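You operate a simulated robot arm through the tools that you are given. There is no shell and no other tool. Be economical: measure what you need, move in short steps, check, and stop when the job is done.

Carry out the task below with a simulated robot arm. There is one attempt and no reset: what you move stays moved.

TASK
Fetch the yellow memo, wake the computer with a mouse click and sign in.
Fine: memo on the desk; type its PIN once, then Enter.

It is judged by the outcome, as a careful person would: the job done as asked, and still so three seconds after it is handed in. It fails if anything else is knocked over, pushed out of place, dropped, spilled or broken.

THE ROBOT
A 7-joint arm with a two-finger parallel gripper on a trunk, on a base that drives. Base frame: it is fixed to the floor where the robot stands at the start and does not move with it; the origin is under the middle of the robot, x ahead of it, y to its left, z up. Readings come in mm, degrees, newtons and seconds.
With the tool pointing down near the work surface it reaches from about 260 to 700 mm from the robot's upright axis, wherever it stands. Its first joint turns from -166.0 to 166.0 degrees. Places, roughly: desk top [400, 900, 700]; enter key [200, 800, 800]; mouse button [300, 600, 800]. Payload 1.57 kg.
The tool frame sits at the grasp point between the pads (the TCP): z along the fingers, y along the line on which they close. The tips reach 30 mm beyond it. Largest opening 80 mm; finger width 17, thickness 12; the body of the gripper, 40 by 82 mm, starts 80 mm behind the TCP.
Orientation is that of the tool frame in the base frame, as a unit quaternion [x, y, z, w]. With the fingers straight down and closing along the base's y, the tool's x points along the base's -x, its y along +y and its z along -z.

THE INTERFACE
- The arm moves only by the tool drive_tool. Its argument "deltas" is a list of rows, each an object (a shift or turn left out is 0, a gripper value left out holds the last) with "xyz": the shift along the tool's x, y, z in units of 150 mm (1.0 is 150 mm), a list of three; "angular": the turn, a rotation vector about the tool's x, y, z in units of 120 degrees (1.0 is 120 degrees), a list of three; "claw": the opening in per cent of the stroke, from 0 (shut) to 100 (fully open). In form: [{"xyz": [tx, ty, tz], "angular": [wx, wy, wz], "claw": claw}, ...]. A call has 1 to 8 rows; each row is the pose to reach, as a shift and turn from the pose commanded when the call began, along the tool's axes at that moment. A call with a number of a shift or a turn outside -1 to 1 is refused whole. Each row takes 0.2 s and may step no farther than 50 mm and 8.6 degrees from the row before; otherwise, or with a gripper value out of range, the whole call is refused. Where a pose cannot be reached the arm comes as near as it can. A force on the tool above 40 N (or 10 N above the force at the start of the call, whichever is more), or a blocked arm, ends the call early, and 0.2 s more pass. The fingers move at their own pace (about 72 mm/s each) and stop on an object; they squeeze with about 24 N. The grip force told is the motor's: it shows also when the fingers shut on nothing. Time passes only in rows, and 0.2 s behind the last, so rows that repeat a pose let the fingers close. The reply holds the time, the measured pose of the TCP, the force on the tool along the base axes, the opening and the grip force, in the units named above and with some noise, with the torque about the TCP (base axes, N m) and any sound that the robot's microphone picked up, and new pictures: "views" is both (left out), scene, wrist or none.
- Cameras (640 x 400 px; columns grow to the right, rows downward): "scene" is now at [-15.4, 185.2, 1501.6]; the picture's right is [0.56, -0.83, 0.00], its down [-0.63, -0.42, -0.65] and it looks along [0.54, 0.36, -0.76] (base axes); focal length 295 px, centre (320, 200). "wrist" rides on the gripper at [72, -7, -122] in the tool frame; the picture's right is [0.09, 1.00, 0.00], its down [-0.84, 0.08, -0.54] and it looks along [-0.54, 0.05, 0.84] (tool axes); focal length 238 px, centre (320, 200). There is no depth. A picture from a camera that has moved, and an enlarged one, comes with that camera's place and axes in the base frame and with its lens.
- raise_lower(by): slides the trunk up (or, below 0, down) by that many mm; the arm and the scene camera ride with it, the base frame stays. It gives what a move gives, with no picture.
- roll_base(legs): drives the robot by 1 to 6 legs, each [ahead, left, turn to the left] in mm, mm and degrees, along the robot's own axes; the way and the turn of a leg run together, so that a leg with both is an arc; at most 1500 mm and 180 degrees a leg. The arm and the cameras ride along, it lands a little off, and it stops where it bumps. It gives what a move gives, and a new picture of the scene camera.
- pan_tilt(pan, tilt): turns the head with the scene camera to pan (to the left, within 86 degrees either way) and tilt (down, from -29 to 69), counted from straight ahead of the robot. It gives what a move gives, and a new picture of the scene camera.
- enlarge(camera, box): a new picture of the part [left, top, right, bottom] of that camera's present view, enlarged. It takes no simulated time.
- finish_job(): hands the job in; it is judged then, once.

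Go step by step. Nothing tells you exact positions but the pictures and the camera data: compare them with the known pose of the tool, close in by small moves and look again before you grip or let go. The budget is 120 turns and 260 pictures, counting those below and the enlarged ones. Unless the task says otherwise, let go and move clear before handing in, and close with one line.

The tools are called after "Request:" as name(argument=value, ...) on one line, values as JSON. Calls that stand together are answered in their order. drive_tool: Moves the arm, as the interface text tells. Its arguments: {"type":"object","properties":{"deltas":{"type":"array","items":{"type":"object","properties":{"xyz":{"type":"array","items":{"type":"number"}},"angular":{"type":"array","items":{"type":"number"}},"claw":{"type":"number"}}}},"views":{"type":"string","enum":["both","scene","wrist","none"]}},"required":["deltas"]} The other tools are called the same way: raise_lower (by) slides the trunk up or down; roll_base (legs) drives the base; pan_tilt (pan, tilt) turns the head that bears the scene camera; enlarge (camera, box) takes an enlarged picture of a part of a camera's view; finish_job () hands the job in.

At the start:

```text
time_s: 0.0
eef_pos: [90.8, 454.6, 1082.0]
ee_rot: [0.0, 1.0, -0.005, -0.001]
force: [-0.3, 0.6, 0.1]
torque: [0.0, 0.02, 0.02]
grip_width: 80.0
gripper_force: 0.1
trunk travel left (down, up): [-325.0, 155.0]
robot x, y, heading: [-0.9, -0.8, -0.1]
head pan, tilt: [38.5, 64.6]
```

scene: 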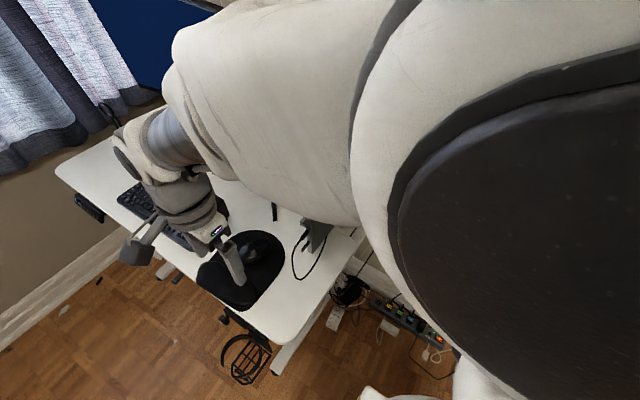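
wrist: 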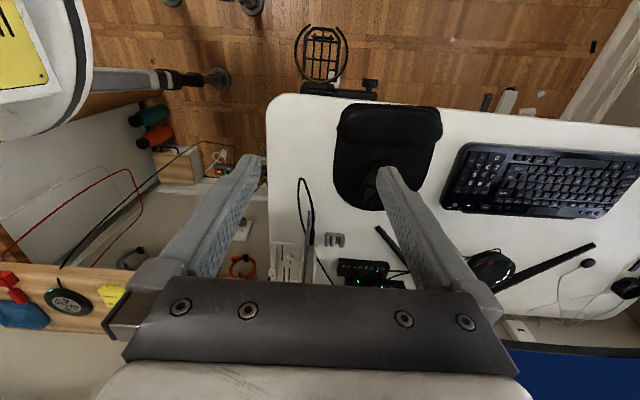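

The desk with keyboard, mouse pad and mouse is to the left, and there is a shelf or bench on the right with a yellow item that might be the memo. I'll look around with the head and enlarge that part of the wrist view.

Request:
enlarge(camera="wrist", box=[0, 200, 160, 340])

Request:
pan_tilt(pan=-20, tilt=40)

Request:
pan_tilt(pan=75, tilt=45)

```text
2.86 times, centred on (80, 270) of wrist
camera zoom: at [19.5, 448.8, 1203.9], right [-0.09, 1.0, -0.01], down [0.84, 0.08, 0.54], along [0.54, 0.04, -0.84], focal length 681 px, centre (1006, 0)
```

zoom: 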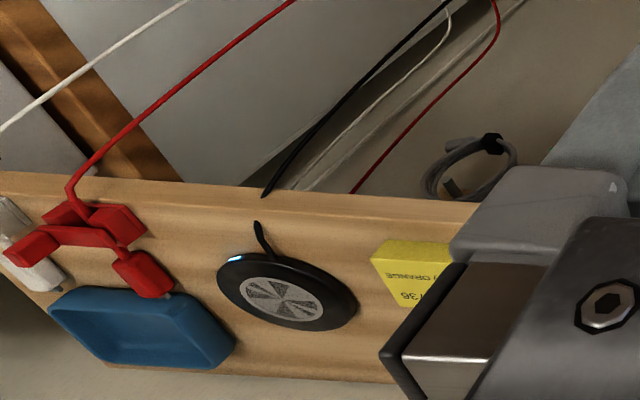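

```text
time_s: 1.3
eef_pos: [90.7, 454.3, 1082.1]
ee_rot: [0.0, 1.0, -0.005, -0.001]
force: [0.3, 0.0, 0.1]
torque: [-0.03, 0.01, 0.04]
grip_width: 79.9
gripper_force: 0.0
trunk travel left (down, up): [-325.0, 155.0]
robot x, y, heading: [-0.6, 2.3, -0.1]
head pan, tilt: [-20.0, 40.0]
camera scene: at [-0.2, 113.0, 1514.6], right [-0.34, -0.94, 0.0], down [-0.6, 0.22, -0.77], along [0.72, -0.26, -0.64], focal length 295 px, centre (320, 200)
```

scene: 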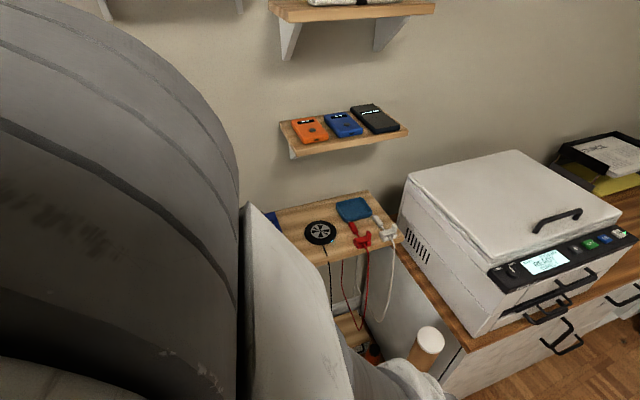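

```text
time_s: 3.0
eef_pos: [92.8, 452.8, 1074.7]
ee_rot: [0.001, 1.0, -0.013, -0.003]
force: [-0.2, -0.4, -0.9]
torque: [0.04, 0.03, 0.03]
grip_width: 80.0
gripper_force: 0.0
trunk travel left (down, up): [-325.0, 155.0]
robot x, y, heading: [-0.3, 1.5, 0.2]
head pan, tilt: [75.0, 45.0]
camera scene: at [-20.1, 198.1, 1508.8], right [0.68, -0.73, 0.0], down [-0.51, -0.47, -0.72], along [0.53, 0.49, -0.69], focal length 295 px, centre (320, 200)
```

scene: 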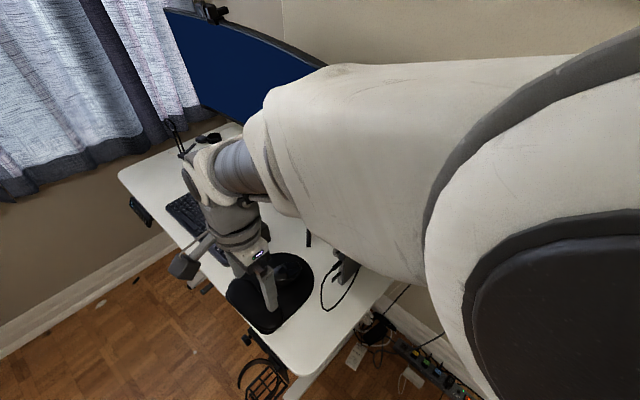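

The yellow memo lies on the wall bench by the black charger, at about (526, 24, 880). The pan to the left seems to press on the arm, so I'll turn the head back and bring the wrist camera over for a closer look.

Request:
pan_tilt(pan=-20, tilt=40)

Request:
drive_tool(deltas=[{"xyz": [-0.2, -0.25, 0]}, {"xyz": [-0.4, -0.5, 0]}, {"xyz": [-0.6, -0.75, 0]}, {"xyz": [-0.8, -0.98, 0]}], views="both")

```text
time_s: 4.7
eef_pos: [91.7, 454.9, 1082.3]
ee_rot: [0.0, 1.0, -0.005, -0.001]
force: [0.9, 0.2, 0.6]
torque: [0.01, 0.02, -0.02]
grip_width: 79.8
gripper_force: 0.1
trunk travel left (down, up): [-325.0, 155.0]
robot x, y, heading: [1.5, -1.6, -0.0]
head pan, tilt: [-20.0, 40.0]
camera scene: at [-0.2, 113.0, 1514.6], right [-0.34, -0.94, 0.0], down [-0.6, 0.22, -0.77], along [0.72, -0.26, -0.64], focal length 295 px, centre (320, 200)
```

scene: 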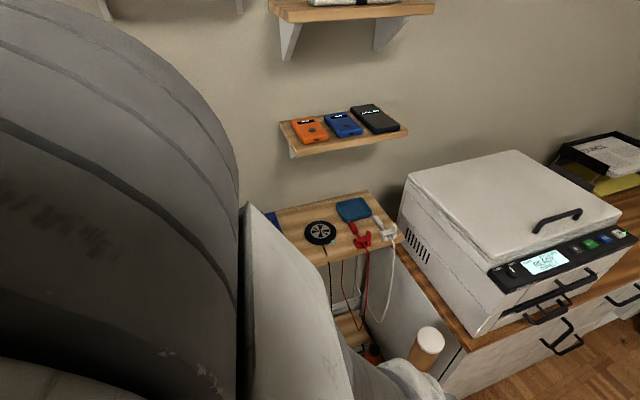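

```text
time_s: 5.7
eef_pos: [212.4, 306.2, 1081.7]
ee_rot: [0.0, 1.0, -0.006, -0.002]
force: [-0.3, 0.6, 0.3]
torque: [-0.04, -0.03, -0.02]
grip_width: 79.8
gripper_force: 0.0
trunk travel left (down, up): [-325.0, 155.0]
robot x, y, heading: [0.2, 0.2, 0.2]
head pan, tilt: [-20.0, 40.0]
camera scene: at [-0.2, 112.9, 1514.6], right [-0.34, -0.94, 0.0], down [-0.6, 0.22, -0.77], along [0.72, -0.26, -0.64], focal length 295 px, centre (320, 200)
camera wrist: at [138.9, 301.0, 1204.3], right [-0.09, 1.0, -0.01], down [0.84, 0.08, 0.54], along [0.54, 0.04, -0.84], focal length 238 px, centre (320, 200)
```

scene: 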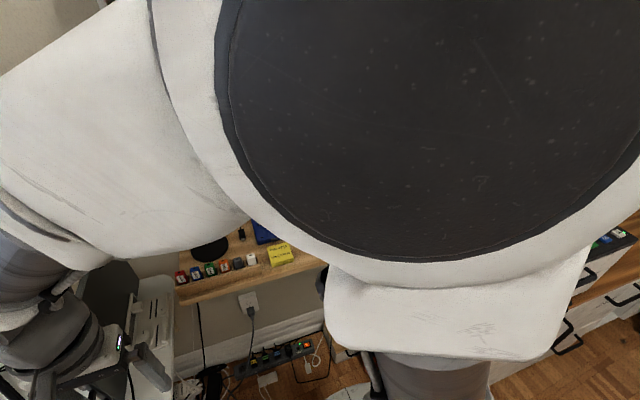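
wrist: 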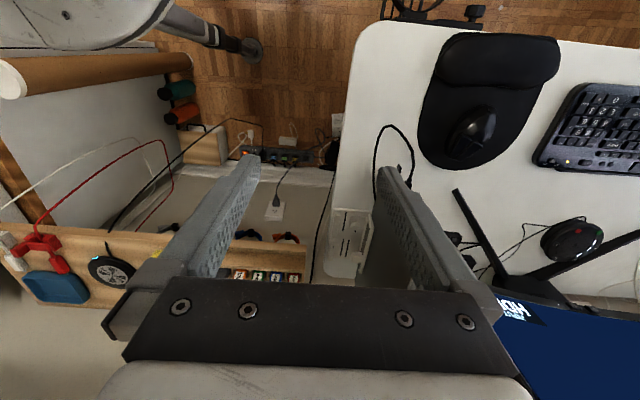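

The scene view now shows the memo at about pixel (280, 254), with small objects around it. I'll enlarge that part.

Request:
enlarge(camera="scene", box=[240, 220, 340, 282])

Request:
enlarge(camera="scene", box=[160, 200, 340, 312])

```text
6.40 times, centred on (290, 251) of scene
camera zoom: at [-0.2, 112.9, 1514.6], right [-0.34, -0.94, 0.0], down [-0.6, 0.22, -0.77], along [0.72, -0.26, -0.64], focal length 1887 px, centre (512, -126)
```

zoom: 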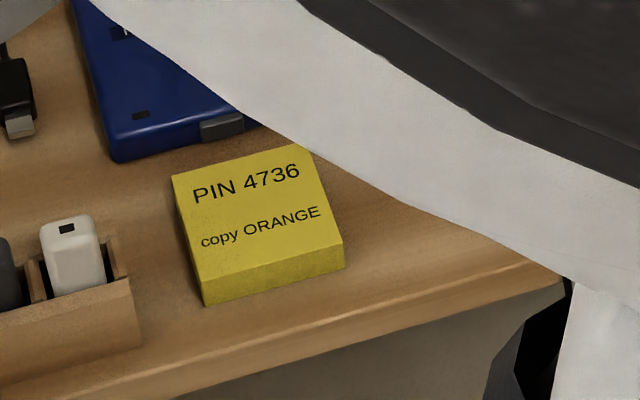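

```text
3.56 times, centred on (250, 256) of scene
camera zoom: at [-0.2, 112.9, 1514.6], right [-0.34, -0.94, 0.0], down [-0.6, 0.22, -0.77], along [0.72, -0.26, -0.64], focal length 1048 px, centre (569, 1)
```

zoom: 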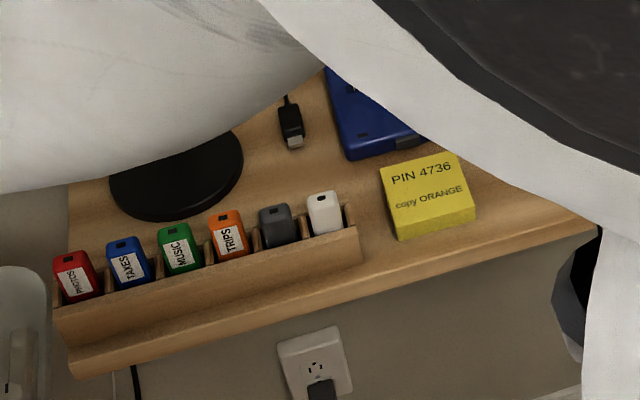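

The memo is a block about 60 mm square, centred near (530, 38) with its top at about 885, and it reads "PIN 4736". I'll move closer and look with the wrist camera.

Request:
drive_tool(deltas=[{"xyz": [-0.23, -0.2, 0]}, {"xyz": [-0.46, -0.4, 0]}, {"xyz": [-0.7, -0.6, 0]}, {"xyz": [-0.92, -0.8, 0]}, {"xyz": [-1.0, -0.98, 0]}], views="wrist")

```text
time_s: 6.9
eef_pos: [361.5, 160.0, 1085.5]
ee_rot: [0.0, 1.0, -0.006, -0.001]
force: [-0.1, -0.1, -0.6]
torque: [0.01, 0.0, 0.01]
grip_width: 79.9
gripper_force: 0.1
trunk travel left (down, up): [-325.0, 155.0]
robot x, y, heading: [-2.1, -1.2, -0.1]
head pan, tilt: [-20.0, 40.0]
camera wrist: at [288.8, 154.3, 1207.3], right [-0.09, 1.0, -0.01], down [0.84, 0.08, 0.54], along [0.54, 0.04, -0.84], focal length 238 px, centre (320, 200)
```

wrist: 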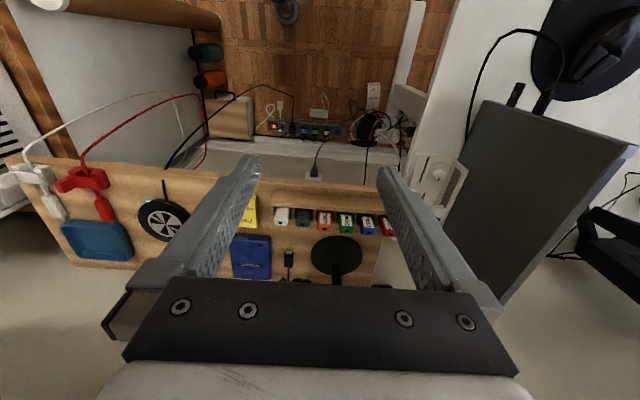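

The wrist view agrees: the memo top is at about z 887, centred near (530, 38). I'll move above it.

Request:
drive_tool(deltas=[{"xyz": [-0.25, -0.2, 0]}, {"xyz": [-0.5, -0.4, 0.0]}, {"xyz": [-0.75, -0.6, 0]}, {"xyz": [-0.95, -0.75, 0]}, {"xyz": [-1.0, -0.81, 0.2]}], views="none")

Request:
drive_tool(deltas=[{"xyz": [-0.12, 0, 0.1]}, {"xyz": [-0.12, 0, 0.3]}], views="both")

```text
time_s: 8.1
eef_pos: [511.3, 36.9, 1054.5]
ee_rot: [0.001, 1.0, -0.005, -0.002]
force: [-0.5, -0.5, 0.6]
torque: [0.02, -0.01, -0.01]
grip_width: 79.9
gripper_force: 0.0
trunk travel left (down, up): [-325.0, 155.0]
robot x, y, heading: [-0.5, -0.9, 0.0]
head pan, tilt: [-20.0, 40.0]
```

```text
time_s: 8.7
eef_pos: [529.2, 37.7, 1009.0]
ee_rot: [-0.001, 1.0, -0.005, -0.001]
force: [0.7, -0.2, 0.1]
torque: [0.01, 0.0, -0.02]
grip_width: 80.1
gripper_force: 0.1
trunk travel left (down, up): [-325.0, 155.0]
robot x, y, heading: [-0.2, 1.7, -0.0]
head pan, tilt: [-20.0, 40.0]
camera scene: at [-0.1, 112.9, 1514.6], right [-0.34, -0.94, 0.0], down [-0.6, 0.22, -0.77], along [0.72, -0.26, -0.64], focal length 295 px, centre (320, 200)
camera wrist: at [456.7, 32.1, 1131.8], right [-0.09, 1.0, -0.01], down [0.84, 0.08, 0.54], along [0.54, 0.04, -0.84], focal length 238 px, centre (320, 200)
```

scene: 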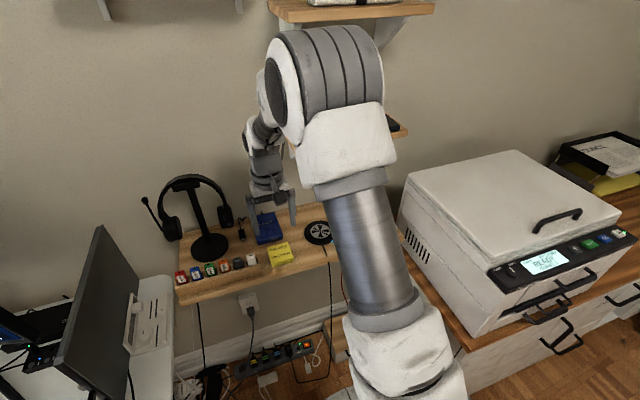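
wrist: 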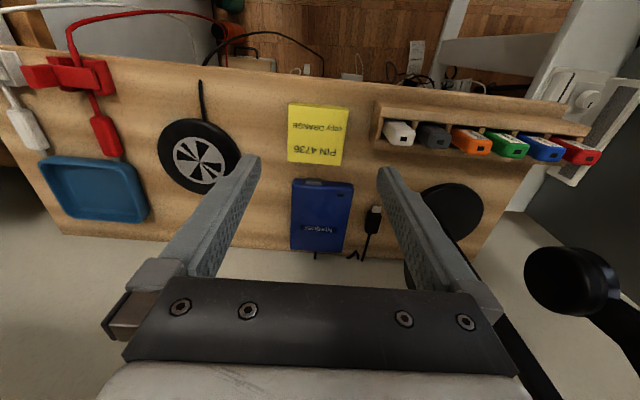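

The memo centre refines to about (535, 34), and it sits square to the axes. I'll align, narrow the opening slightly to clear the USB rack, descend partway and look.

Request:
drive_tool(deltas=[{"xyz": [-0.04, -0.027, 0.1], "claw": 92}, {"xyz": [-0.04, -0.027, 0.35]}, {"xyz": [-0.04, -0.027, 0.47]}], views="both")

```text
time_s: 9.5
eef_pos: [535.7, 32.4, 939.7]
ee_rot: [-0.001, 1.0, -0.005, -0.002]
force: [0.3, -0.3, -0.4]
torque: [0.03, -0.01, 0.0]
grip_width: 73.8
gripper_force: 0.1
trunk travel left (down, up): [-325.0, 155.0]
robot x, y, heading: [-1.1, -3.0, -0.1]
head pan, tilt: [-20.0, 40.0]
camera scene: at [-0.1, 112.9, 1514.6], right [-0.34, -0.94, 0.0], down [-0.6, 0.22, -0.77], along [0.72, -0.26, -0.64], focal length 295 px, centre (320, 200)
camera wrist: at [463.2, 27.4, 1061.0], right [-0.09, 1.0, -0.01], down [0.84, 0.08, 0.54], along [0.54, 0.04, -0.84], focal length 238 px, centre (320, 200)
```

scene: 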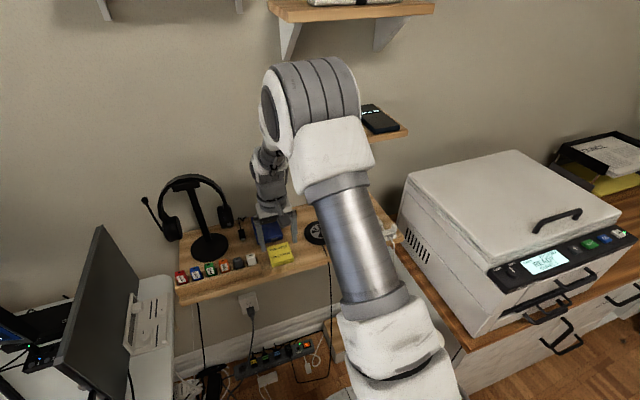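
wrist: 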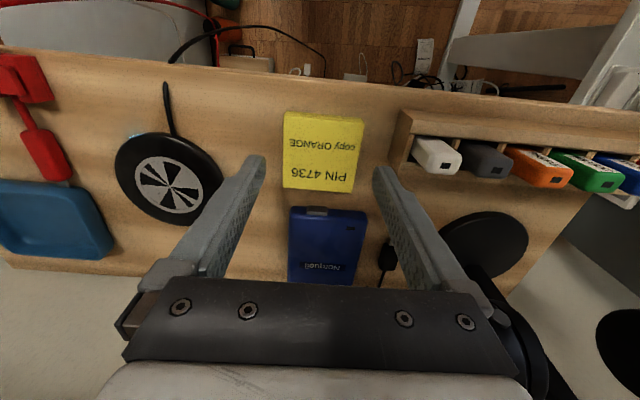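

The fingers straddle the memo evenly and clear the rack. I'll descend slowly until the tips are just above the bench.

Request:
drive_tool(deltas=[{"xyz": [0.01, 0, 0.12]}, {"xyz": [0.01, 0, 0.18]}, {"xyz": [0.01, 0, 0.21]}, {"xyz": [0.01, 0, 0.23]}], views="both")

```text
time_s: 10.5
eef_pos: [533.7, 31.9, 904.4]
ee_rot: [0.0, 1.0, -0.005, -0.002]
force: [-0.2, 0.2, -0.4]
torque: [-0.02, 0.0, 0.05]
grip_width: 73.4
gripper_force: 0.1
trunk travel left (down, up): [-325.0, 155.0]
robot x, y, heading: [5.1, 0.7, 0.0]
head pan, tilt: [-20.0, 40.0]
camera scene: at [-0.2, 112.9, 1514.6], right [-0.34, -0.94, 0.0], down [-0.6, 0.22, -0.77], along [0.72, -0.26, -0.64], focal length 295 px, centre (320, 200)
camera wrist: at [461.4, 27.0, 1027.0], right [-0.09, 1.0, -0.01], down [0.84, 0.08, 0.54], along [0.54, 0.04, -0.84], focal length 238 px, centre (320, 200)
```

scene: 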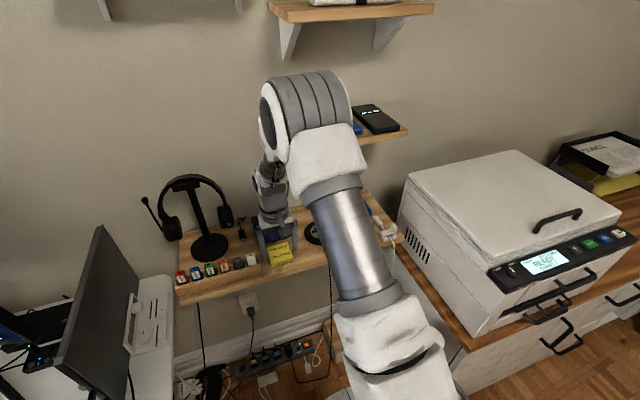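
wrist: 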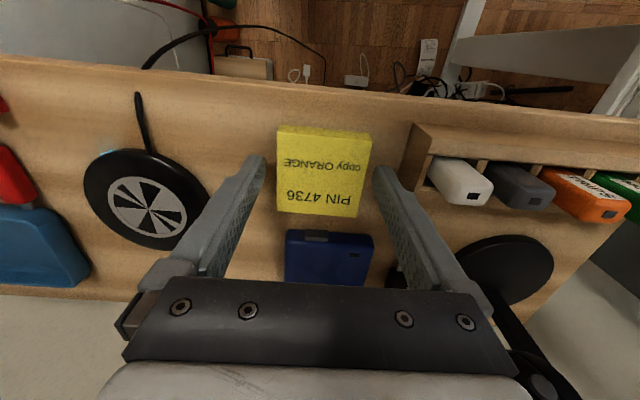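

No contact yet. I'll probe a few mm lower in small steps.

Request:
drive_tool(deltas=[{"xyz": [0, 0, 0.01]}, {"xyz": [0, 0, 0.02]}, {"xyz": [0, 0, 0.02]}], views="none")

```text
time_s: 11.3
eef_pos: [534.1, 32.6, 901.2]
ee_rot: [0.0, 1.0, -0.006, -0.001]
force: [1.1, 0.8, 0.0]
torque: [-0.02, 0.01, 0.01]
grip_width: 73.7
gripper_force: 0.0
trunk travel left (down, up): [-325.0, 155.0]
robot x, y, heading: [-0.9, -0.8, -0.1]
head pan, tilt: [-20.0, 40.0]
```

Request:
drive_tool(deltas=[{"xyz": [0, 0, 0.015]}, {"xyz": [0, 0, 0.03]}, {"xyz": [0, 0, 0.03]}], views="wrist")

```text
time_s: 12.1
eef_pos: [534.8, 32.2, 897.8]
ee_rot: [0.0, 1.0, -0.005, -0.001]
force: [0.5, -0.2, 0.4]
torque: [-0.01, 0.02, 0.01]
grip_width: 73.7
gripper_force: 0.1
trunk travel left (down, up): [-325.0, 155.0]
robot x, y, heading: [2.0, -3.0, 0.1]
head pan, tilt: [-20.0, 40.0]
camera wrist: at [461.5, 27.4, 1019.8], right [-0.09, 1.0, -0.01], down [0.84, 0.08, 0.54], along [0.54, 0.04, -0.84], focal length 238 px, centre (320, 200)
```

wrist: 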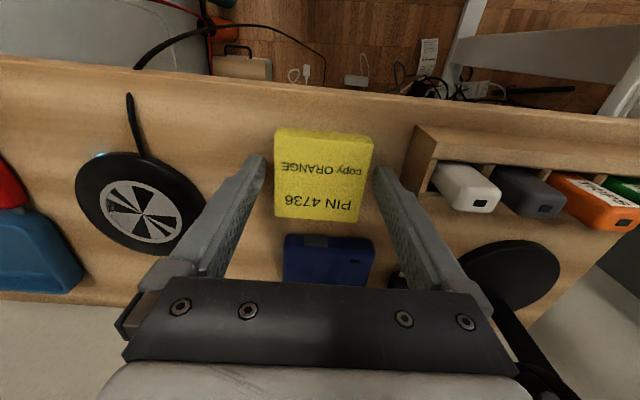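

Still no contact, so I'll keep probing downward gently.

Request:
drive_tool(deltas=[{"xyz": [0, 0, 0.015]}, {"xyz": [0, 0, 0.03]}, {"xyz": [0, 0, 0.03]}], views="none")

Request:
enlarge(camera="scene", box=[230, 200, 330, 262])

```text
time_s: 12.9
eef_pos: [534.4, 32.3, 893.5]
ee_rot: [0.0, 1.0, -0.005, -0.002]
force: [-0.2, 0.2, 0.2]
torque: [0.0, 0.01, 0.0]
grip_width: 73.5
gripper_force: 0.0
trunk travel left (down, up): [-325.0, 155.0]
robot x, y, heading: [0.1, 3.6, 0.0]
head pan, tilt: [-20.0, 40.0]
```

```text
6.40 times, centred on (280, 231) of scene
camera zoom: at [-0.2, 112.9, 1514.6], right [-0.34, -0.94, 0.0], down [-0.6, 0.22, -0.77], along [0.72, -0.26, -0.64], focal length 1887 px, centre (576, 2)
```

zoom: 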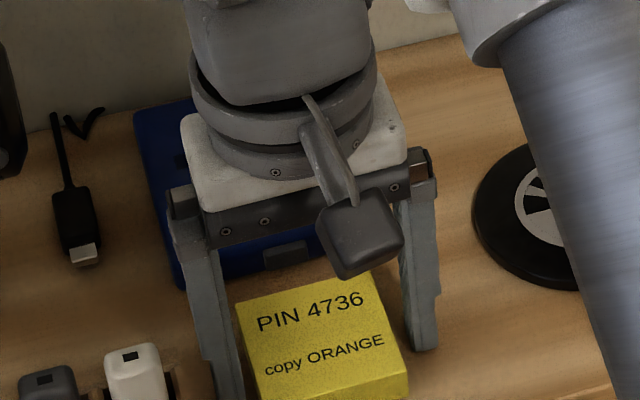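

Request:
enlarge(camera="scene", box=[240, 230, 320, 280])

Request:
drive_tool(deltas=[{"xyz": [0, 0, 0.01]}, {"xyz": [0, 0, 0.02]}, {"xyz": [0, 0, 0.03]}, {"xyz": [0, 0, 0.03]}], views="none")

```text
8.00 times, centred on (280, 255) of scene
camera zoom: at [-0.2, 112.9, 1514.6], right [-0.34, -0.94, 0.0], down [-0.6, 0.22, -0.77], along [0.72, -0.26, -0.64], focal length 2358 px, centre (640, -240)
```

zoom: 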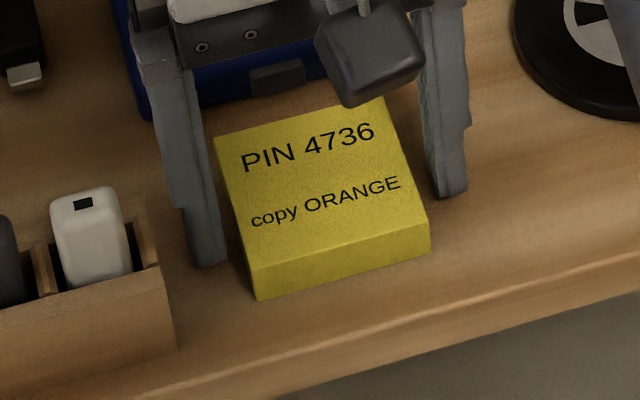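

```text
time_s: 13.9
eef_pos: [534.2, 33.6, 891.0]
ee_rot: [0.0, 1.0, -0.005, 0.0]
force: [-3.8, 0.5, 18.5]
torque: [0.85, 0.11, 0.24]
grip_width: 73.3
gripper_force: 0.1
trunk travel left (down, up): [-325.0, 155.0]
robot x, y, heading: [-2.1, 3.8, 0.1]
head pan, tilt: [-20.0, 40.0]
```

The tips touch the bench at z of about 861, which gives the bench height. I'll lift 4 mm and close.

Request:
drive_tool(deltas=[{"xyz": [0, 0, -0.03]}, {"xyz": [0, 0, -0.03], "claw": 0}, {"xyz": [0, 0, -0.03], "claw": 0}, {"xyz": [0, 0, -0.03], "claw": 0}, {"xyz": [0, 0, -0.03], "claw": 0}], views="wrist")

```text
time_s: 15.1
eef_pos: [534.8, 32.3, 894.0]
ee_rot: [0.0, 1.0, -0.005, -0.001]
force: [-0.2, 0.0, -0.6]
torque: [0.03, 0.02, -0.02]
grip_width: 61.1
gripper_force: 23.7
trunk travel left (down, up): [-325.0, 155.0]
robot x, y, heading: [-1.1, -0.8, -0.4]
head pan, tilt: [-20.0, 40.0]
camera wrist: at [461.3, 27.0, 1015.0], right [-0.09, 1.0, -0.01], down [0.84, 0.08, 0.54], along [0.54, 0.04, -0.84], focal length 238 px, centre (320, 200)
```

wrist: 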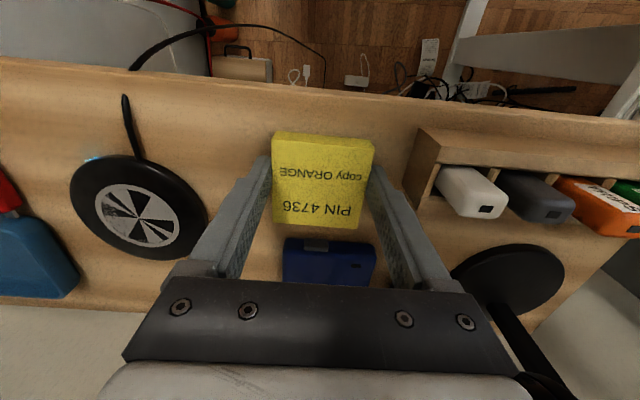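

The memo is gripped at 61 mm. I'll lift straight up and go back along the same path.

Request:
drive_tool(deltas=[{"xyz": [0, 0, -0.2]}, {"xyz": [0, 0, -0.5]}, {"xyz": [0, 0, -0.75]}, {"xyz": [0, 0, -1.0]}], views="wrist")

Request:
drive_tool(deltas=[{"xyz": [0.2, 0.15, -0.1]}, {"xyz": [0.4, 0.33, -0.2]}, {"xyz": [0.6, 0.5, -0.27]}, {"xyz": [0.8, 0.67, -0.27]}, {"xyz": [1.0, 0.83, -0.27]}], views="none")

Request:
drive_tool(deltas=[{"xyz": [0.25, 0.2, 0]}, {"xyz": [0.5, 0.4, 0]}, {"xyz": [0.75, 0.6, 0]}, {"xyz": [0.95, 0.8, 0]}, {"xyz": [1.0, 0.95, 0]}], views="wrist")

```text
time_s: 16.1
eef_pos: [533.9, 32.7, 1043.9]
ee_rot: [0.0, 1.0, -0.005, -0.001]
force: [-0.6, 0.1, -0.8]
torque: [-0.01, 0.02, -0.01]
grip_width: 61.2
gripper_force: 23.8
trunk travel left (down, up): [-325.0, 155.0]
robot x, y, heading: [1.5, 0.6, 0.3]
head pan, tilt: [-20.0, 40.0]
camera wrist: at [461.2, 28.2, 1165.8], right [-0.09, 1.0, -0.01], down [0.84, 0.08, 0.54], along [0.54, 0.04, -0.84], focal length 238 px, centre (320, 200)
```

wrist: 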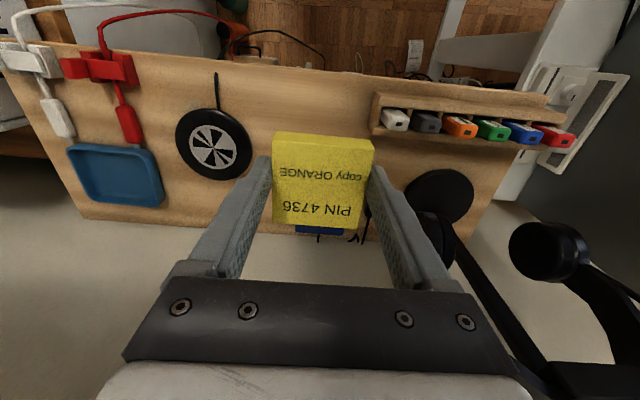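

```text
time_s: 17.3
eef_pos: [383.8, 159.5, 1082.7]
ee_rot: [0.001, 1.0, -0.005, -0.001]
force: [0.8, -0.4, -0.3]
torque: [-0.03, 0.02, -0.02]
grip_width: 61.1
gripper_force: 24.2
trunk travel left (down, up): [-325.0, 155.0]
robot x, y, heading: [-4.2, 0.9, -0.1]
head pan, tilt: [-20.0, 40.0]
```

```text
time_s: 18.5
eef_pos: [234.8, 303.8, 1081.3]
ee_rot: [-0.001, 1.0, -0.005, -0.001]
force: [-0.4, 0.9, -0.4]
torque: [-0.02, -0.02, -0.03]
grip_width: 60.7
gripper_force: 24.4
trunk travel left (down, up): [-325.0, 155.0]
robot x, y, heading: [-2.1, -2.0, -0.0]
head pan, tilt: [-20.0, 40.0]
camera wrist: at [162.7, 297.9, 1203.2], right [-0.09, 1.0, -0.01], down [0.84, 0.08, 0.54], along [0.54, 0.04, -0.84], focal length 238 px, centre (320, 200)
```

wrist: 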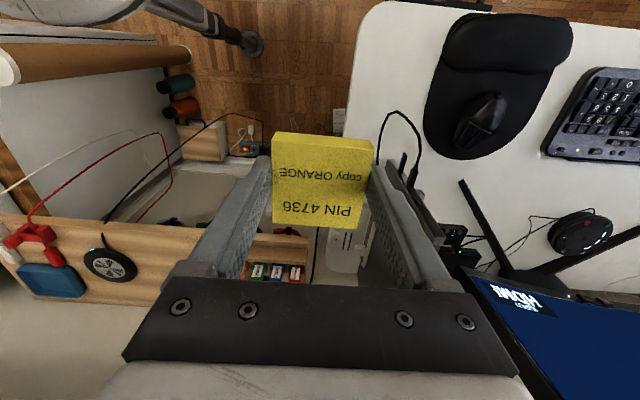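

The desk top is at about z 713, with its right edge at y 355 and its front edge at x 100. There is clear desk around (165, 435), between the edge and the mouse pad, so I'll move above that spot and look.

Request:
drive_tool(deltas=[{"xyz": [0.15, 0.28, 0]}, {"xyz": [0.3, 0.56, 0]}, {"xyz": [0.46, 0.87, 0]}, {"xyz": [0.46, 0.87, 0.3]}, {"xyz": [0.46, 0.87, 0.6]}, {"xyz": [0.46, 0.87, 0.9]}], views="both")

```text
refused: row 3 steps farther than a row can; nothing moved
```

Request:
drive_tool(deltas=[{"xyz": [0.14, 0.26, 0]}, {"xyz": [0.28, 0.52, 0]}, {"xyz": [0.42, 0.78, 0]}, {"xyz": [0.46, 0.87, 0.1]}, {"xyz": [0.46, 0.87, 0.4]}, {"xyz": [0.46, 0.87, 0.7]}, {"xyz": [0.46, 0.87, 0.95]}], views="both")

```text
time_s: 20.1
eef_pos: [163.6, 431.2, 937.3]
ee_rot: [-0.001, 1.0, -0.005, 0.0]
force: [-0.4, 0.7, 0.0]
torque: [-0.03, 0.0, 0.0]
grip_width: 61.1
gripper_force: 24.1
trunk travel left (down, up): [-325.0, 155.0]
robot x, y, heading: [0.1, -1.5, -0.1]
head pan, tilt: [-20.0, 40.0]
camera scene: at [-0.2, 113.0, 1514.6], right [-0.34, -0.94, 0.0], down [-0.6, 0.22, -0.77], along [0.72, -0.26, -0.64], focal length 295 px, centre (320, 200)
camera wrist: at [91.5, 425.3, 1059.1], right [-0.09, 1.0, -0.01], down [0.84, 0.08, 0.54], along [0.54, 0.04, -0.84], focal length 238 px, centre (320, 200)
```

scene: 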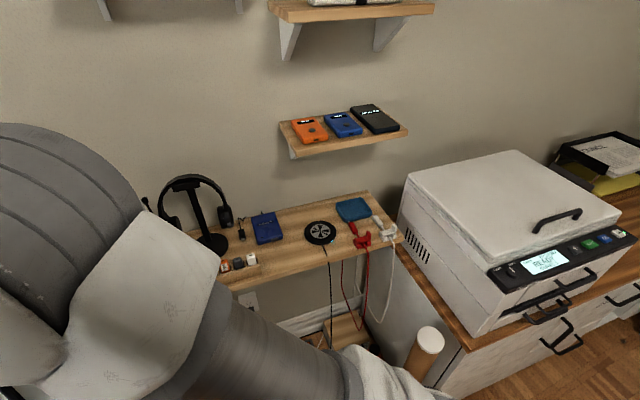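
wrist: 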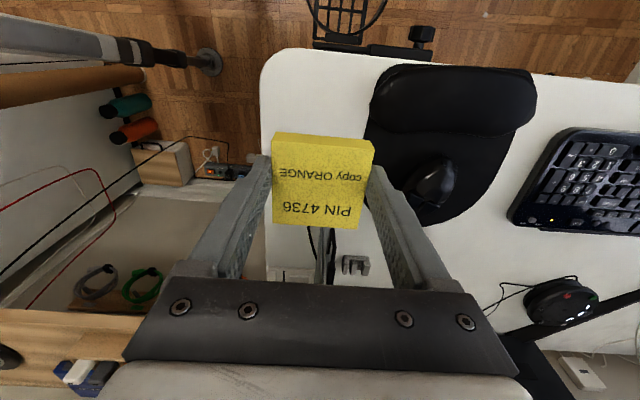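

The spot below is clear: the pad edge is at y of about 497 and the desk edge at 355. I'll descend, nudging 5 mm toward the desk edge.

Request:
drive_tool(deltas=[{"xyz": [0, -0.035, 0.3]}, {"xyz": [0, -0.035, 0.6]}, {"xyz": [0, -0.035, 0.85]}, {"xyz": [0, -0.035, 1.0]}], views="wrist")

```text
time_s: 21.1
eef_pos: [164.2, 423.6, 789.3]
ee_rot: [0.0, 1.0, -0.005, -0.001]
force: [-0.3, 0.3, -1.1]
torque: [0.01, 0.0, 0.01]
grip_width: 61.2
gripper_force: 23.9
trunk travel left (down, up): [-325.0, 155.0]
robot x, y, heading: [-0.3, -0.3, -0.1]
head pan, tilt: [-20.0, 40.0]
camera wrist: at [91.8, 417.9, 910.8], right [-0.09, 1.0, -0.01], down [0.84, 0.08, 0.54], along [0.54, 0.04, -0.84], focal length 238 px, centre (320, 200)
```

wrist: 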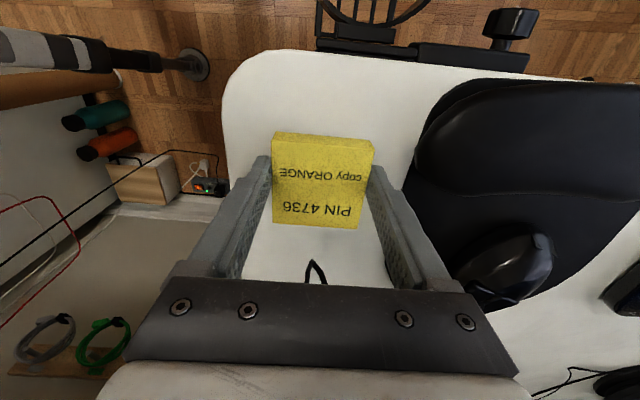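

Request:
drive_tool(deltas=[{"xyz": [0, 0, 0.1]}, {"xyz": [0, 0, 0.2]}, {"xyz": [0, 0, 0.23]}, {"xyz": [0, 0, 0.25]}, {"xyz": [0, 0, 0.27]}, {"xyz": [0, 0, 0.28]}], views="none")

```text
time_s: 21.6
eef_pos: [164.7, 423.9, 776.1]
ee_rot: [0.0, 1.0, -0.005, 0.0]
force: [-3.1, -7.1, 19.6]
torque: [0.28, 0.16, 0.15]
grip_width: 60.8
gripper_force: 23.8
trunk travel left (down, up): [-325.0, 155.0]
robot x, y, heading: [-3.3, -0.6, -0.0]
head pan, tilt: [-20.0, 40.0]
stopped in row 2: the force on the tool passed its limit at 54 N (the readings are from after the stop); the commanded pose is now the measured one
```

Contact came at TCP 776, so the desk is nearer z 743. I'll check the picture before letting go.

Request:
drive_tool(deltas=[{"xyz": [0, 0, 0]}], views="wrist")

Request:
pan_tilt(pan=38.5, tilt=60)

```text
time_s: 22.0
eef_pos: [163.9, 422.6, 776.0]
ee_rot: [0.0, 1.0, -0.003, -0.002]
force: [-4.2, -11.1, 30.6]
torque: [0.37, 0.22, 0.16]
grip_width: 61.0
gripper_force: 24.2
trunk travel left (down, up): [-325.0, 155.0]
robot x, y, heading: [-1.1, 0.3, -0.0]
head pan, tilt: [-20.0, 40.0]
camera wrist: at [91.9, 417.7, 896.8], right [-0.09, 1.0, -0.01], down [0.84, 0.08, 0.54], along [0.54, 0.04, -0.84], focal length 238 px, centre (320, 200)
```

wrist: 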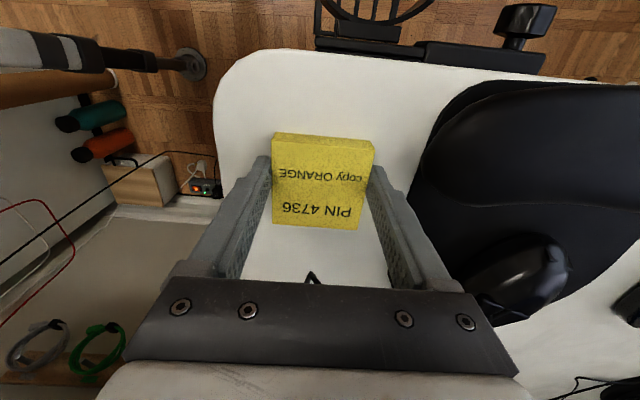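

```text
time_s: 23.3
eef_pos: [164.3, 424.8, 774.5]
ee_rot: [0.0, 1.0, -0.003, 0.0]
force: [-4.1, -12.0, 43.0]
torque: [0.73, 0.18, 0.13]
grip_width: 61.0
gripper_force: 23.9
trunk travel left (down, up): [-325.0, 155.0]
robot x, y, heading: [0.2, -0.2, 0.1]
head pan, tilt: [38.5, 60.0]
camera scene: at [-29.1, 180.2, 1488.5], right [0.62, -0.78, 0.0], down [-0.68, -0.54, -0.5], along [0.39, 0.31, -0.86], focal length 295 px, centre (320, 200)
```

scene: 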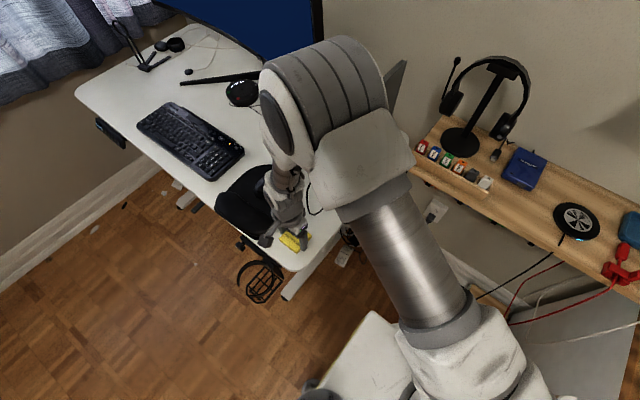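

The memo is pressed onto the desk. I'll relax the force a little, open, and lift.

Request:
drive_tool(deltas=[{"xyz": [0, 0, -0.01]}, {"xyz": [0, 0, -0.01], "claw": 100}, {"xyz": [0, 0, -0.01]}, {"xyz": [0, 0, -0.1]}, {"xyz": [0, 0, -0.4]}, {"xyz": [0, 0, -0.7]}, {"xyz": [0, 0, -1.0]}], views="both")

```text
time_s: 24.9
eef_pos: [164.1, 425.6, 923.3]
ee_rot: [0.0, 1.0, -0.006, 0.0]
force: [-0.1, -0.3, 0.0]
torque: [-0.02, -0.01, 0.02]
grip_width: 79.8
gripper_force: 0.0
trunk travel left (down, up): [-325.0, 155.0]
robot x, y, heading: [-2.3, -0.5, 0.0]
head pan, tilt: [38.5, 60.0]
camera scene: at [-27.9, 183.5, 1487.8], right [0.62, -0.78, 0.0], down [-0.68, -0.54, -0.5], along [0.39, 0.31, -0.87], focal length 295 px, centre (320, 200)
camera wrist: at [92.7, 419.8, 1044.7], right [-0.09, 1.0, -0.01], down [0.84, 0.08, 0.54], along [0.54, 0.04, -0.84], focal length 238 px, centre (320, 200)
```

scene: 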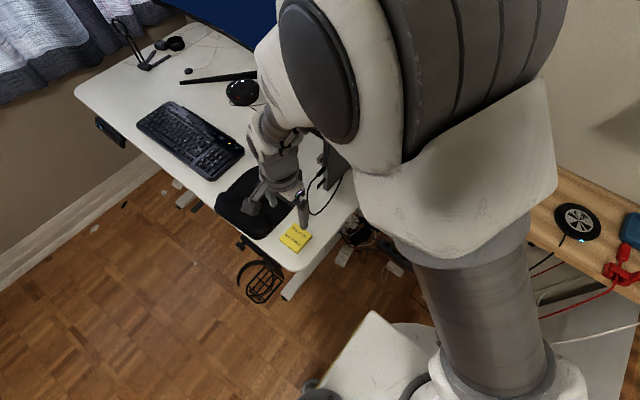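
wrist: 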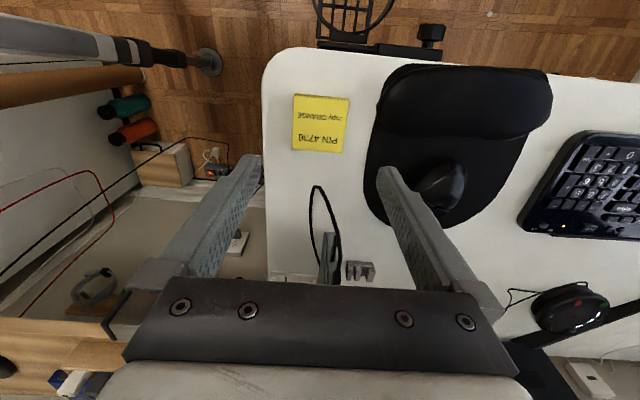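

The memo now lies on the desk, with the desk top at about 742. The mouse is near (240, 585) and the keyboard near (210, 800), so the robot must back off and shift left. I'll check the floor first.

Request:
pan_tilt(pan=86, tilt=45)

Request:
pan_tilt(pan=-86, tilt=50)

```text
time_s: 26.0
eef_pos: [165.3, 425.6, 921.8]
ee_rot: [0.0, 1.0, -0.004, -0.001]
force: [0.0, 0.1, -0.2]
torque: [0.03, -0.02, 0.01]
grip_width: 80.1
gripper_force: 0.0
trunk travel left (down, up): [-325.0, 155.0]
robot x, y, heading: [-2.3, 2.7, 0.1]
head pan, tilt: [85.9, 45.0]
camera scene: at [-74.3, 223.1, 1507.3], right [1.0, -0.07, 0.0], down [-0.05, -0.71, -0.71], along [0.05, 0.71, -0.71], focal length 295 px, centre (320, 200)
```

scene: 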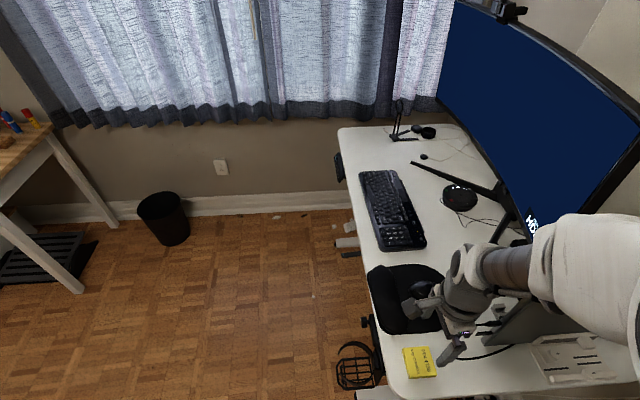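

```text
time_s: 28.6
eef_pos: [166.1, 424.8, 922.8]
ee_rot: [0.0, 1.0, -0.004, 0.0]
force: [-0.4, -0.1, 0.3]
torque: [0.0, 0.01, 0.0]
grip_width: 80.2
gripper_force: 0.0
trunk travel left (down, up): [-325.0, 155.0]
robot x, y, heading: [-2.1, 3.7, -0.2]
head pan, tilt: [-85.9, 50.0]
camera scene: at [-74.6, 65.2, 1500.4], right [-1.0, -0.07, 0.0], down [-0.05, 0.76, -0.64], along [0.05, -0.64, -0.77], focal length 295 px, centre (320, 200)
```

scene: 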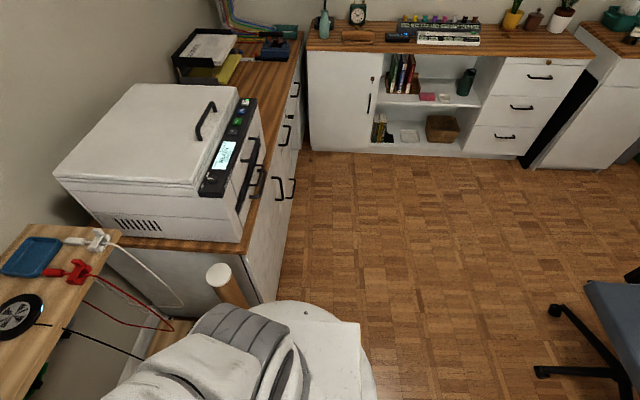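

The floor to the left and behind is clear. I'll back off 330 mm, then shift left 700 mm.

Request:
roll_base(legs=[[-330, 0, 0], [0, 700, 0]])

Request:
pan_tilt(pan=0, tilt=50)

```text
time_s: 36.7
eef_pos: [-161.4, 1130.6, 923.0]
ee_rot: [0.001, 1.0, -0.004, -0.001]
force: [-0.9, -0.1, 0.2]
torque: [0.01, -0.01, 0.02]
grip_width: 80.0
gripper_force: 0.1
trunk travel left (down, up): [-325.0, 155.0]
robot x, y, heading: [-325.9, 704.1, -0.1]
head pan, tilt: [-85.9, 50.0]
camera scene: at [-401.2, 770.5, 1500.4], right [-1.0, -0.07, 0.0], down [-0.05, 0.76, -0.64], along [0.04, -0.64, -0.77], focal length 295 px, centre (320, 200)
```

scene: 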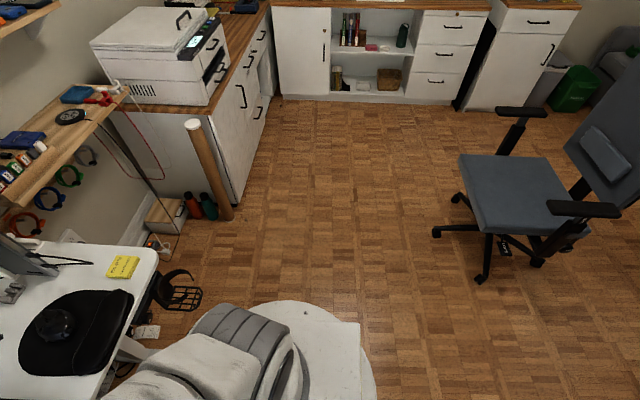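

```text
time_s: 38.3
eef_pos: [-161.8, 1130.8, 923.8]
ee_rot: [0.001, 1.0, -0.005, -0.001]
force: [0.9, 0.1, -0.1]
torque: [0.01, -0.02, -0.03]
grip_width: 79.9
gripper_force: 0.0
trunk travel left (down, up): [-325.0, 155.0]
robot x, y, heading: [-326.8, 705.4, 0.1]
head pan, tilt: [0.0, 50.0]
camera scene: at [-329.5, 847.2, 1500.4], right [0.0, -1.0, 0.0], down [-0.77, 0.0, -0.64], along [0.64, 0.0, -0.77], focal length 295 px, centre (320, 200)
```

scene: 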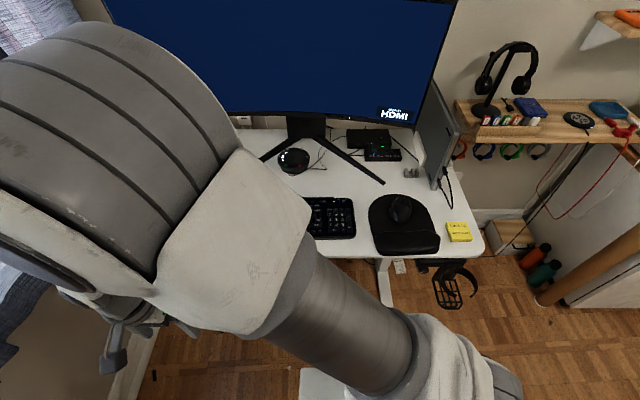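

The robot now stands at (-326, 705) with a clear view of the desk. I'll shut the gripper and swing the arm in over the mouse at about (245, 595).

Request:
drive_tool(deltas=[{"xyz": [-0.2, -0.25, 0], "claw": 0}, {"xyz": [-0.4, -0.5, 0]}, {"xyz": [-0.6, -0.75, 0]}, {"xyz": [-0.8, -1.0, 0]}], views="none")

Request:
drive_tool(deltas=[{"xyz": [-0.2, -0.25, 0], "claw": 0}, {"xyz": [-0.4, -0.5, 0]}, {"xyz": [-0.6, -0.75, 0]}, {"xyz": [-0.8, -1.0, 0]}], views="both")

```text
time_s: 39.3
eef_pos: [-38.8, 980.3, 925.5]
ee_rot: [0.0, 1.0, -0.005, -0.001]
force: [0.0, -0.8, -0.6]
torque: [-0.03, -0.03, 0.01]
grip_width: 0.0
gripper_force: 21.3
trunk travel left (down, up): [-325.0, 155.0]
robot x, y, heading: [-325.8, 705.2, -0.2]
head pan, tilt: [0.0, 50.0]
```

```text
time_s: 40.3
eef_pos: [79.7, 831.1, 925.7]
ee_rot: [0.0, 1.0, -0.004, 0.0]
force: [-0.8, 0.1, 0.3]
torque: [0.04, -0.01, 0.01]
grip_width: 0.1
gripper_force: 21.0
trunk travel left (down, up): [-325.0, 155.0]
robot x, y, heading: [-328.7, 705.7, -0.2]
head pan, tilt: [0.0, 50.0]
camera scene: at [-329.6, 847.3, 1500.4], right [0.0, -1.0, 0.0], down [-0.77, 0.0, -0.64], along [0.64, 0.0, -0.77], focal length 295 px, centre (320, 200)
camera wrist: at [7.2, 824.5, 1047.3], right [-0.09, 1.0, -0.01], down [0.84, 0.08, 0.54], along [0.54, 0.04, -0.84], focal length 238 px, centre (320, 200)
```

scene: 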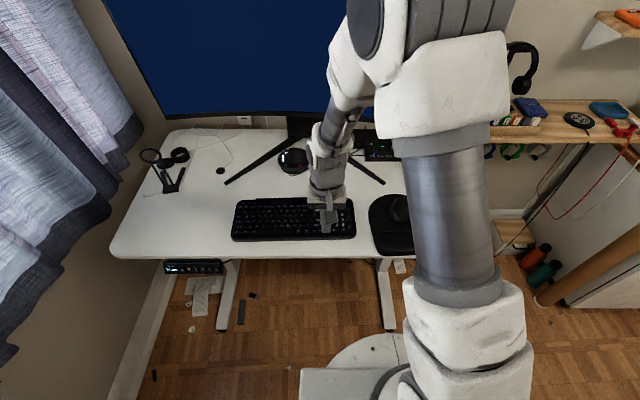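
wrist: 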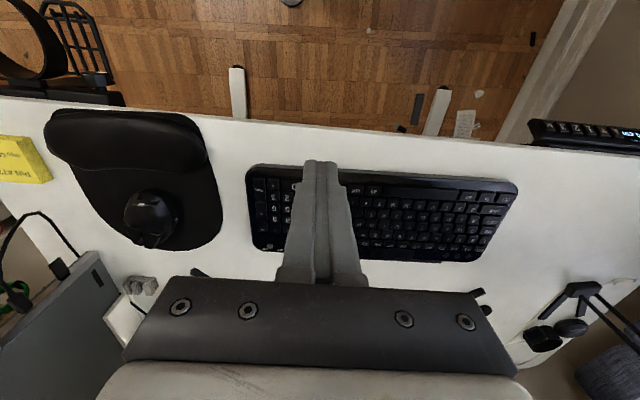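

The keyboard is fully visible. I'll continue to above the mouse.

Request:
drive_tool(deltas=[{"xyz": [-0.18, -0.26, 0]}, {"xyz": [-0.36, -0.52, 0]}, {"xyz": [-0.54, -0.78, 0]}, {"xyz": [-0.68, -1.0, 0]}], views="none")

Request:
drive_tool(deltas=[{"xyz": [-0.18, -0.26, 0.1]}, {"xyz": [-0.3, -0.48, 0.2]}], views="both")

```text
time_s: 41.3
eef_pos: [181.6, 677.6, 927.4]
ee_rot: [0.001, 1.0, -0.004, -0.001]
force: [-0.2, 0.4, 0.5]
torque: [-0.03, -0.01, 0.0]
grip_width: 0.0
gripper_force: 21.5
trunk travel left (down, up): [-325.0, 155.0]
robot x, y, heading: [-325.6, 704.4, -0.0]
head pan, tilt: [0.0, 50.0]
```

```text
time_s: 41.9
eef_pos: [227.2, 606.8, 897.1]
ee_rot: [0.0, 1.0, -0.005, 0.0]
force: [0.1, 0.7, 0.9]
torque: [0.01, 0.02, -0.01]
grip_width: 0.1
gripper_force: 21.4
trunk travel left (down, up): [-325.0, 155.0]
robot x, y, heading: [-325.6, 705.4, -0.0]
head pan, tilt: [0.0, 50.0]
camera scene: at [-329.4, 847.2, 1500.5], right [0.0, -1.0, 0.0], down [-0.77, 0.0, -0.64], along [0.64, 0.0, -0.77], focal length 295 px, centre (320, 200)
camera wrist: at [153.8, 601.5, 1019.0], right [-0.09, 1.0, -0.01], down [0.84, 0.08, 0.54], along [0.54, 0.04, -0.84], focal length 238 px, centre (320, 200)
```

scene: 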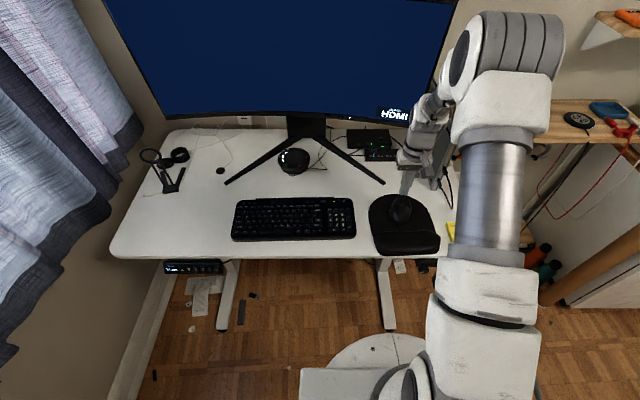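
wrist: 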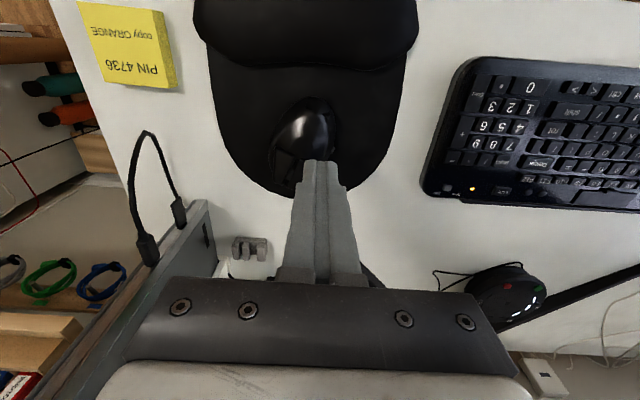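

Request:
enlarge(camera="wrist", box=[220, 80, 380, 200])

Request:
enlarge(camera="scene", box=[360, 170, 460, 250])

Request:
enlarge(camera="wrist", box=[420, 50, 640, 210])

```text
3.33 times, centred on (300, 140) of wrist
camera zoom: at [153.8, 601.5, 1019.0], right [-0.09, 1.0, -0.01], down [0.84, 0.08, 0.54], along [0.54, 0.04, -0.84], focal length 794 px, centre (387, 400)
```

zoom: 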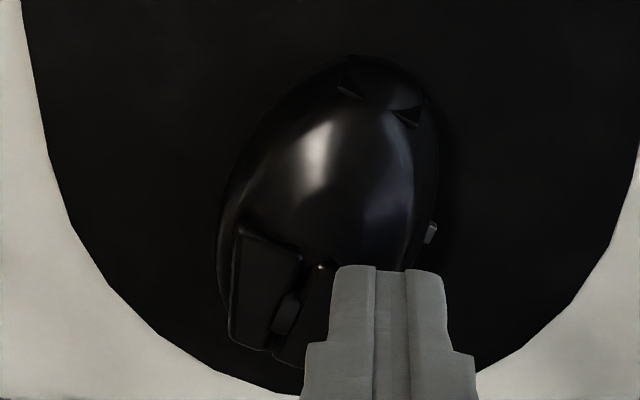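

```text
5.00 times, centred on (410, 210) of scene
camera zoom: at [-329.4, 847.2, 1500.5], right [0.0, -1.0, 0.0], down [-0.77, 0.0, -0.64], along [0.64, 0.0, -0.77], focal length 1474 px, centre (-130, 150)
```

zoom: 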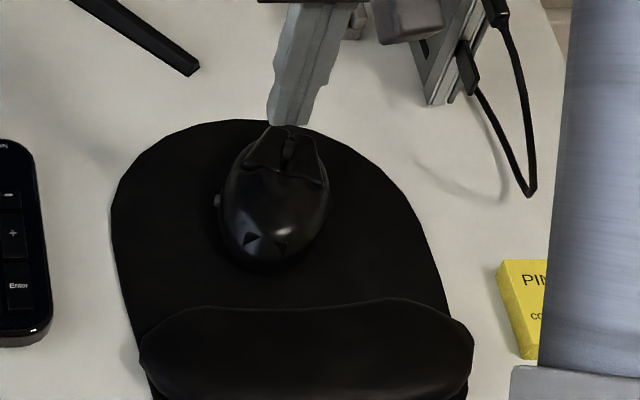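

```text
2.50 times, centred on (530, 130) of wrist
camera zoom: at [153.8, 601.5, 1019.0], right [-0.09, 1.0, -0.01], down [0.84, 0.08, 0.54], along [0.54, 0.04, -0.84], focal length 596 px, centre (-205, 375)
```

zoom: 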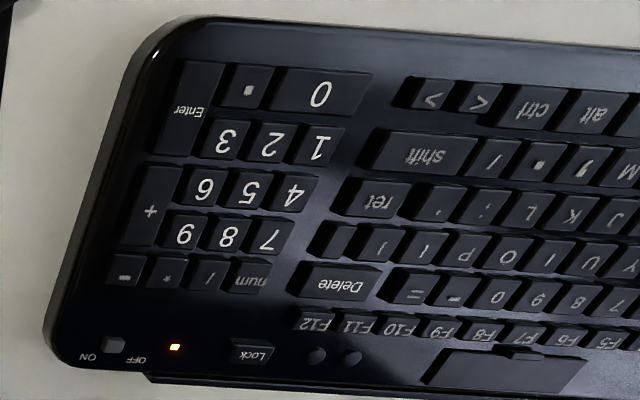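

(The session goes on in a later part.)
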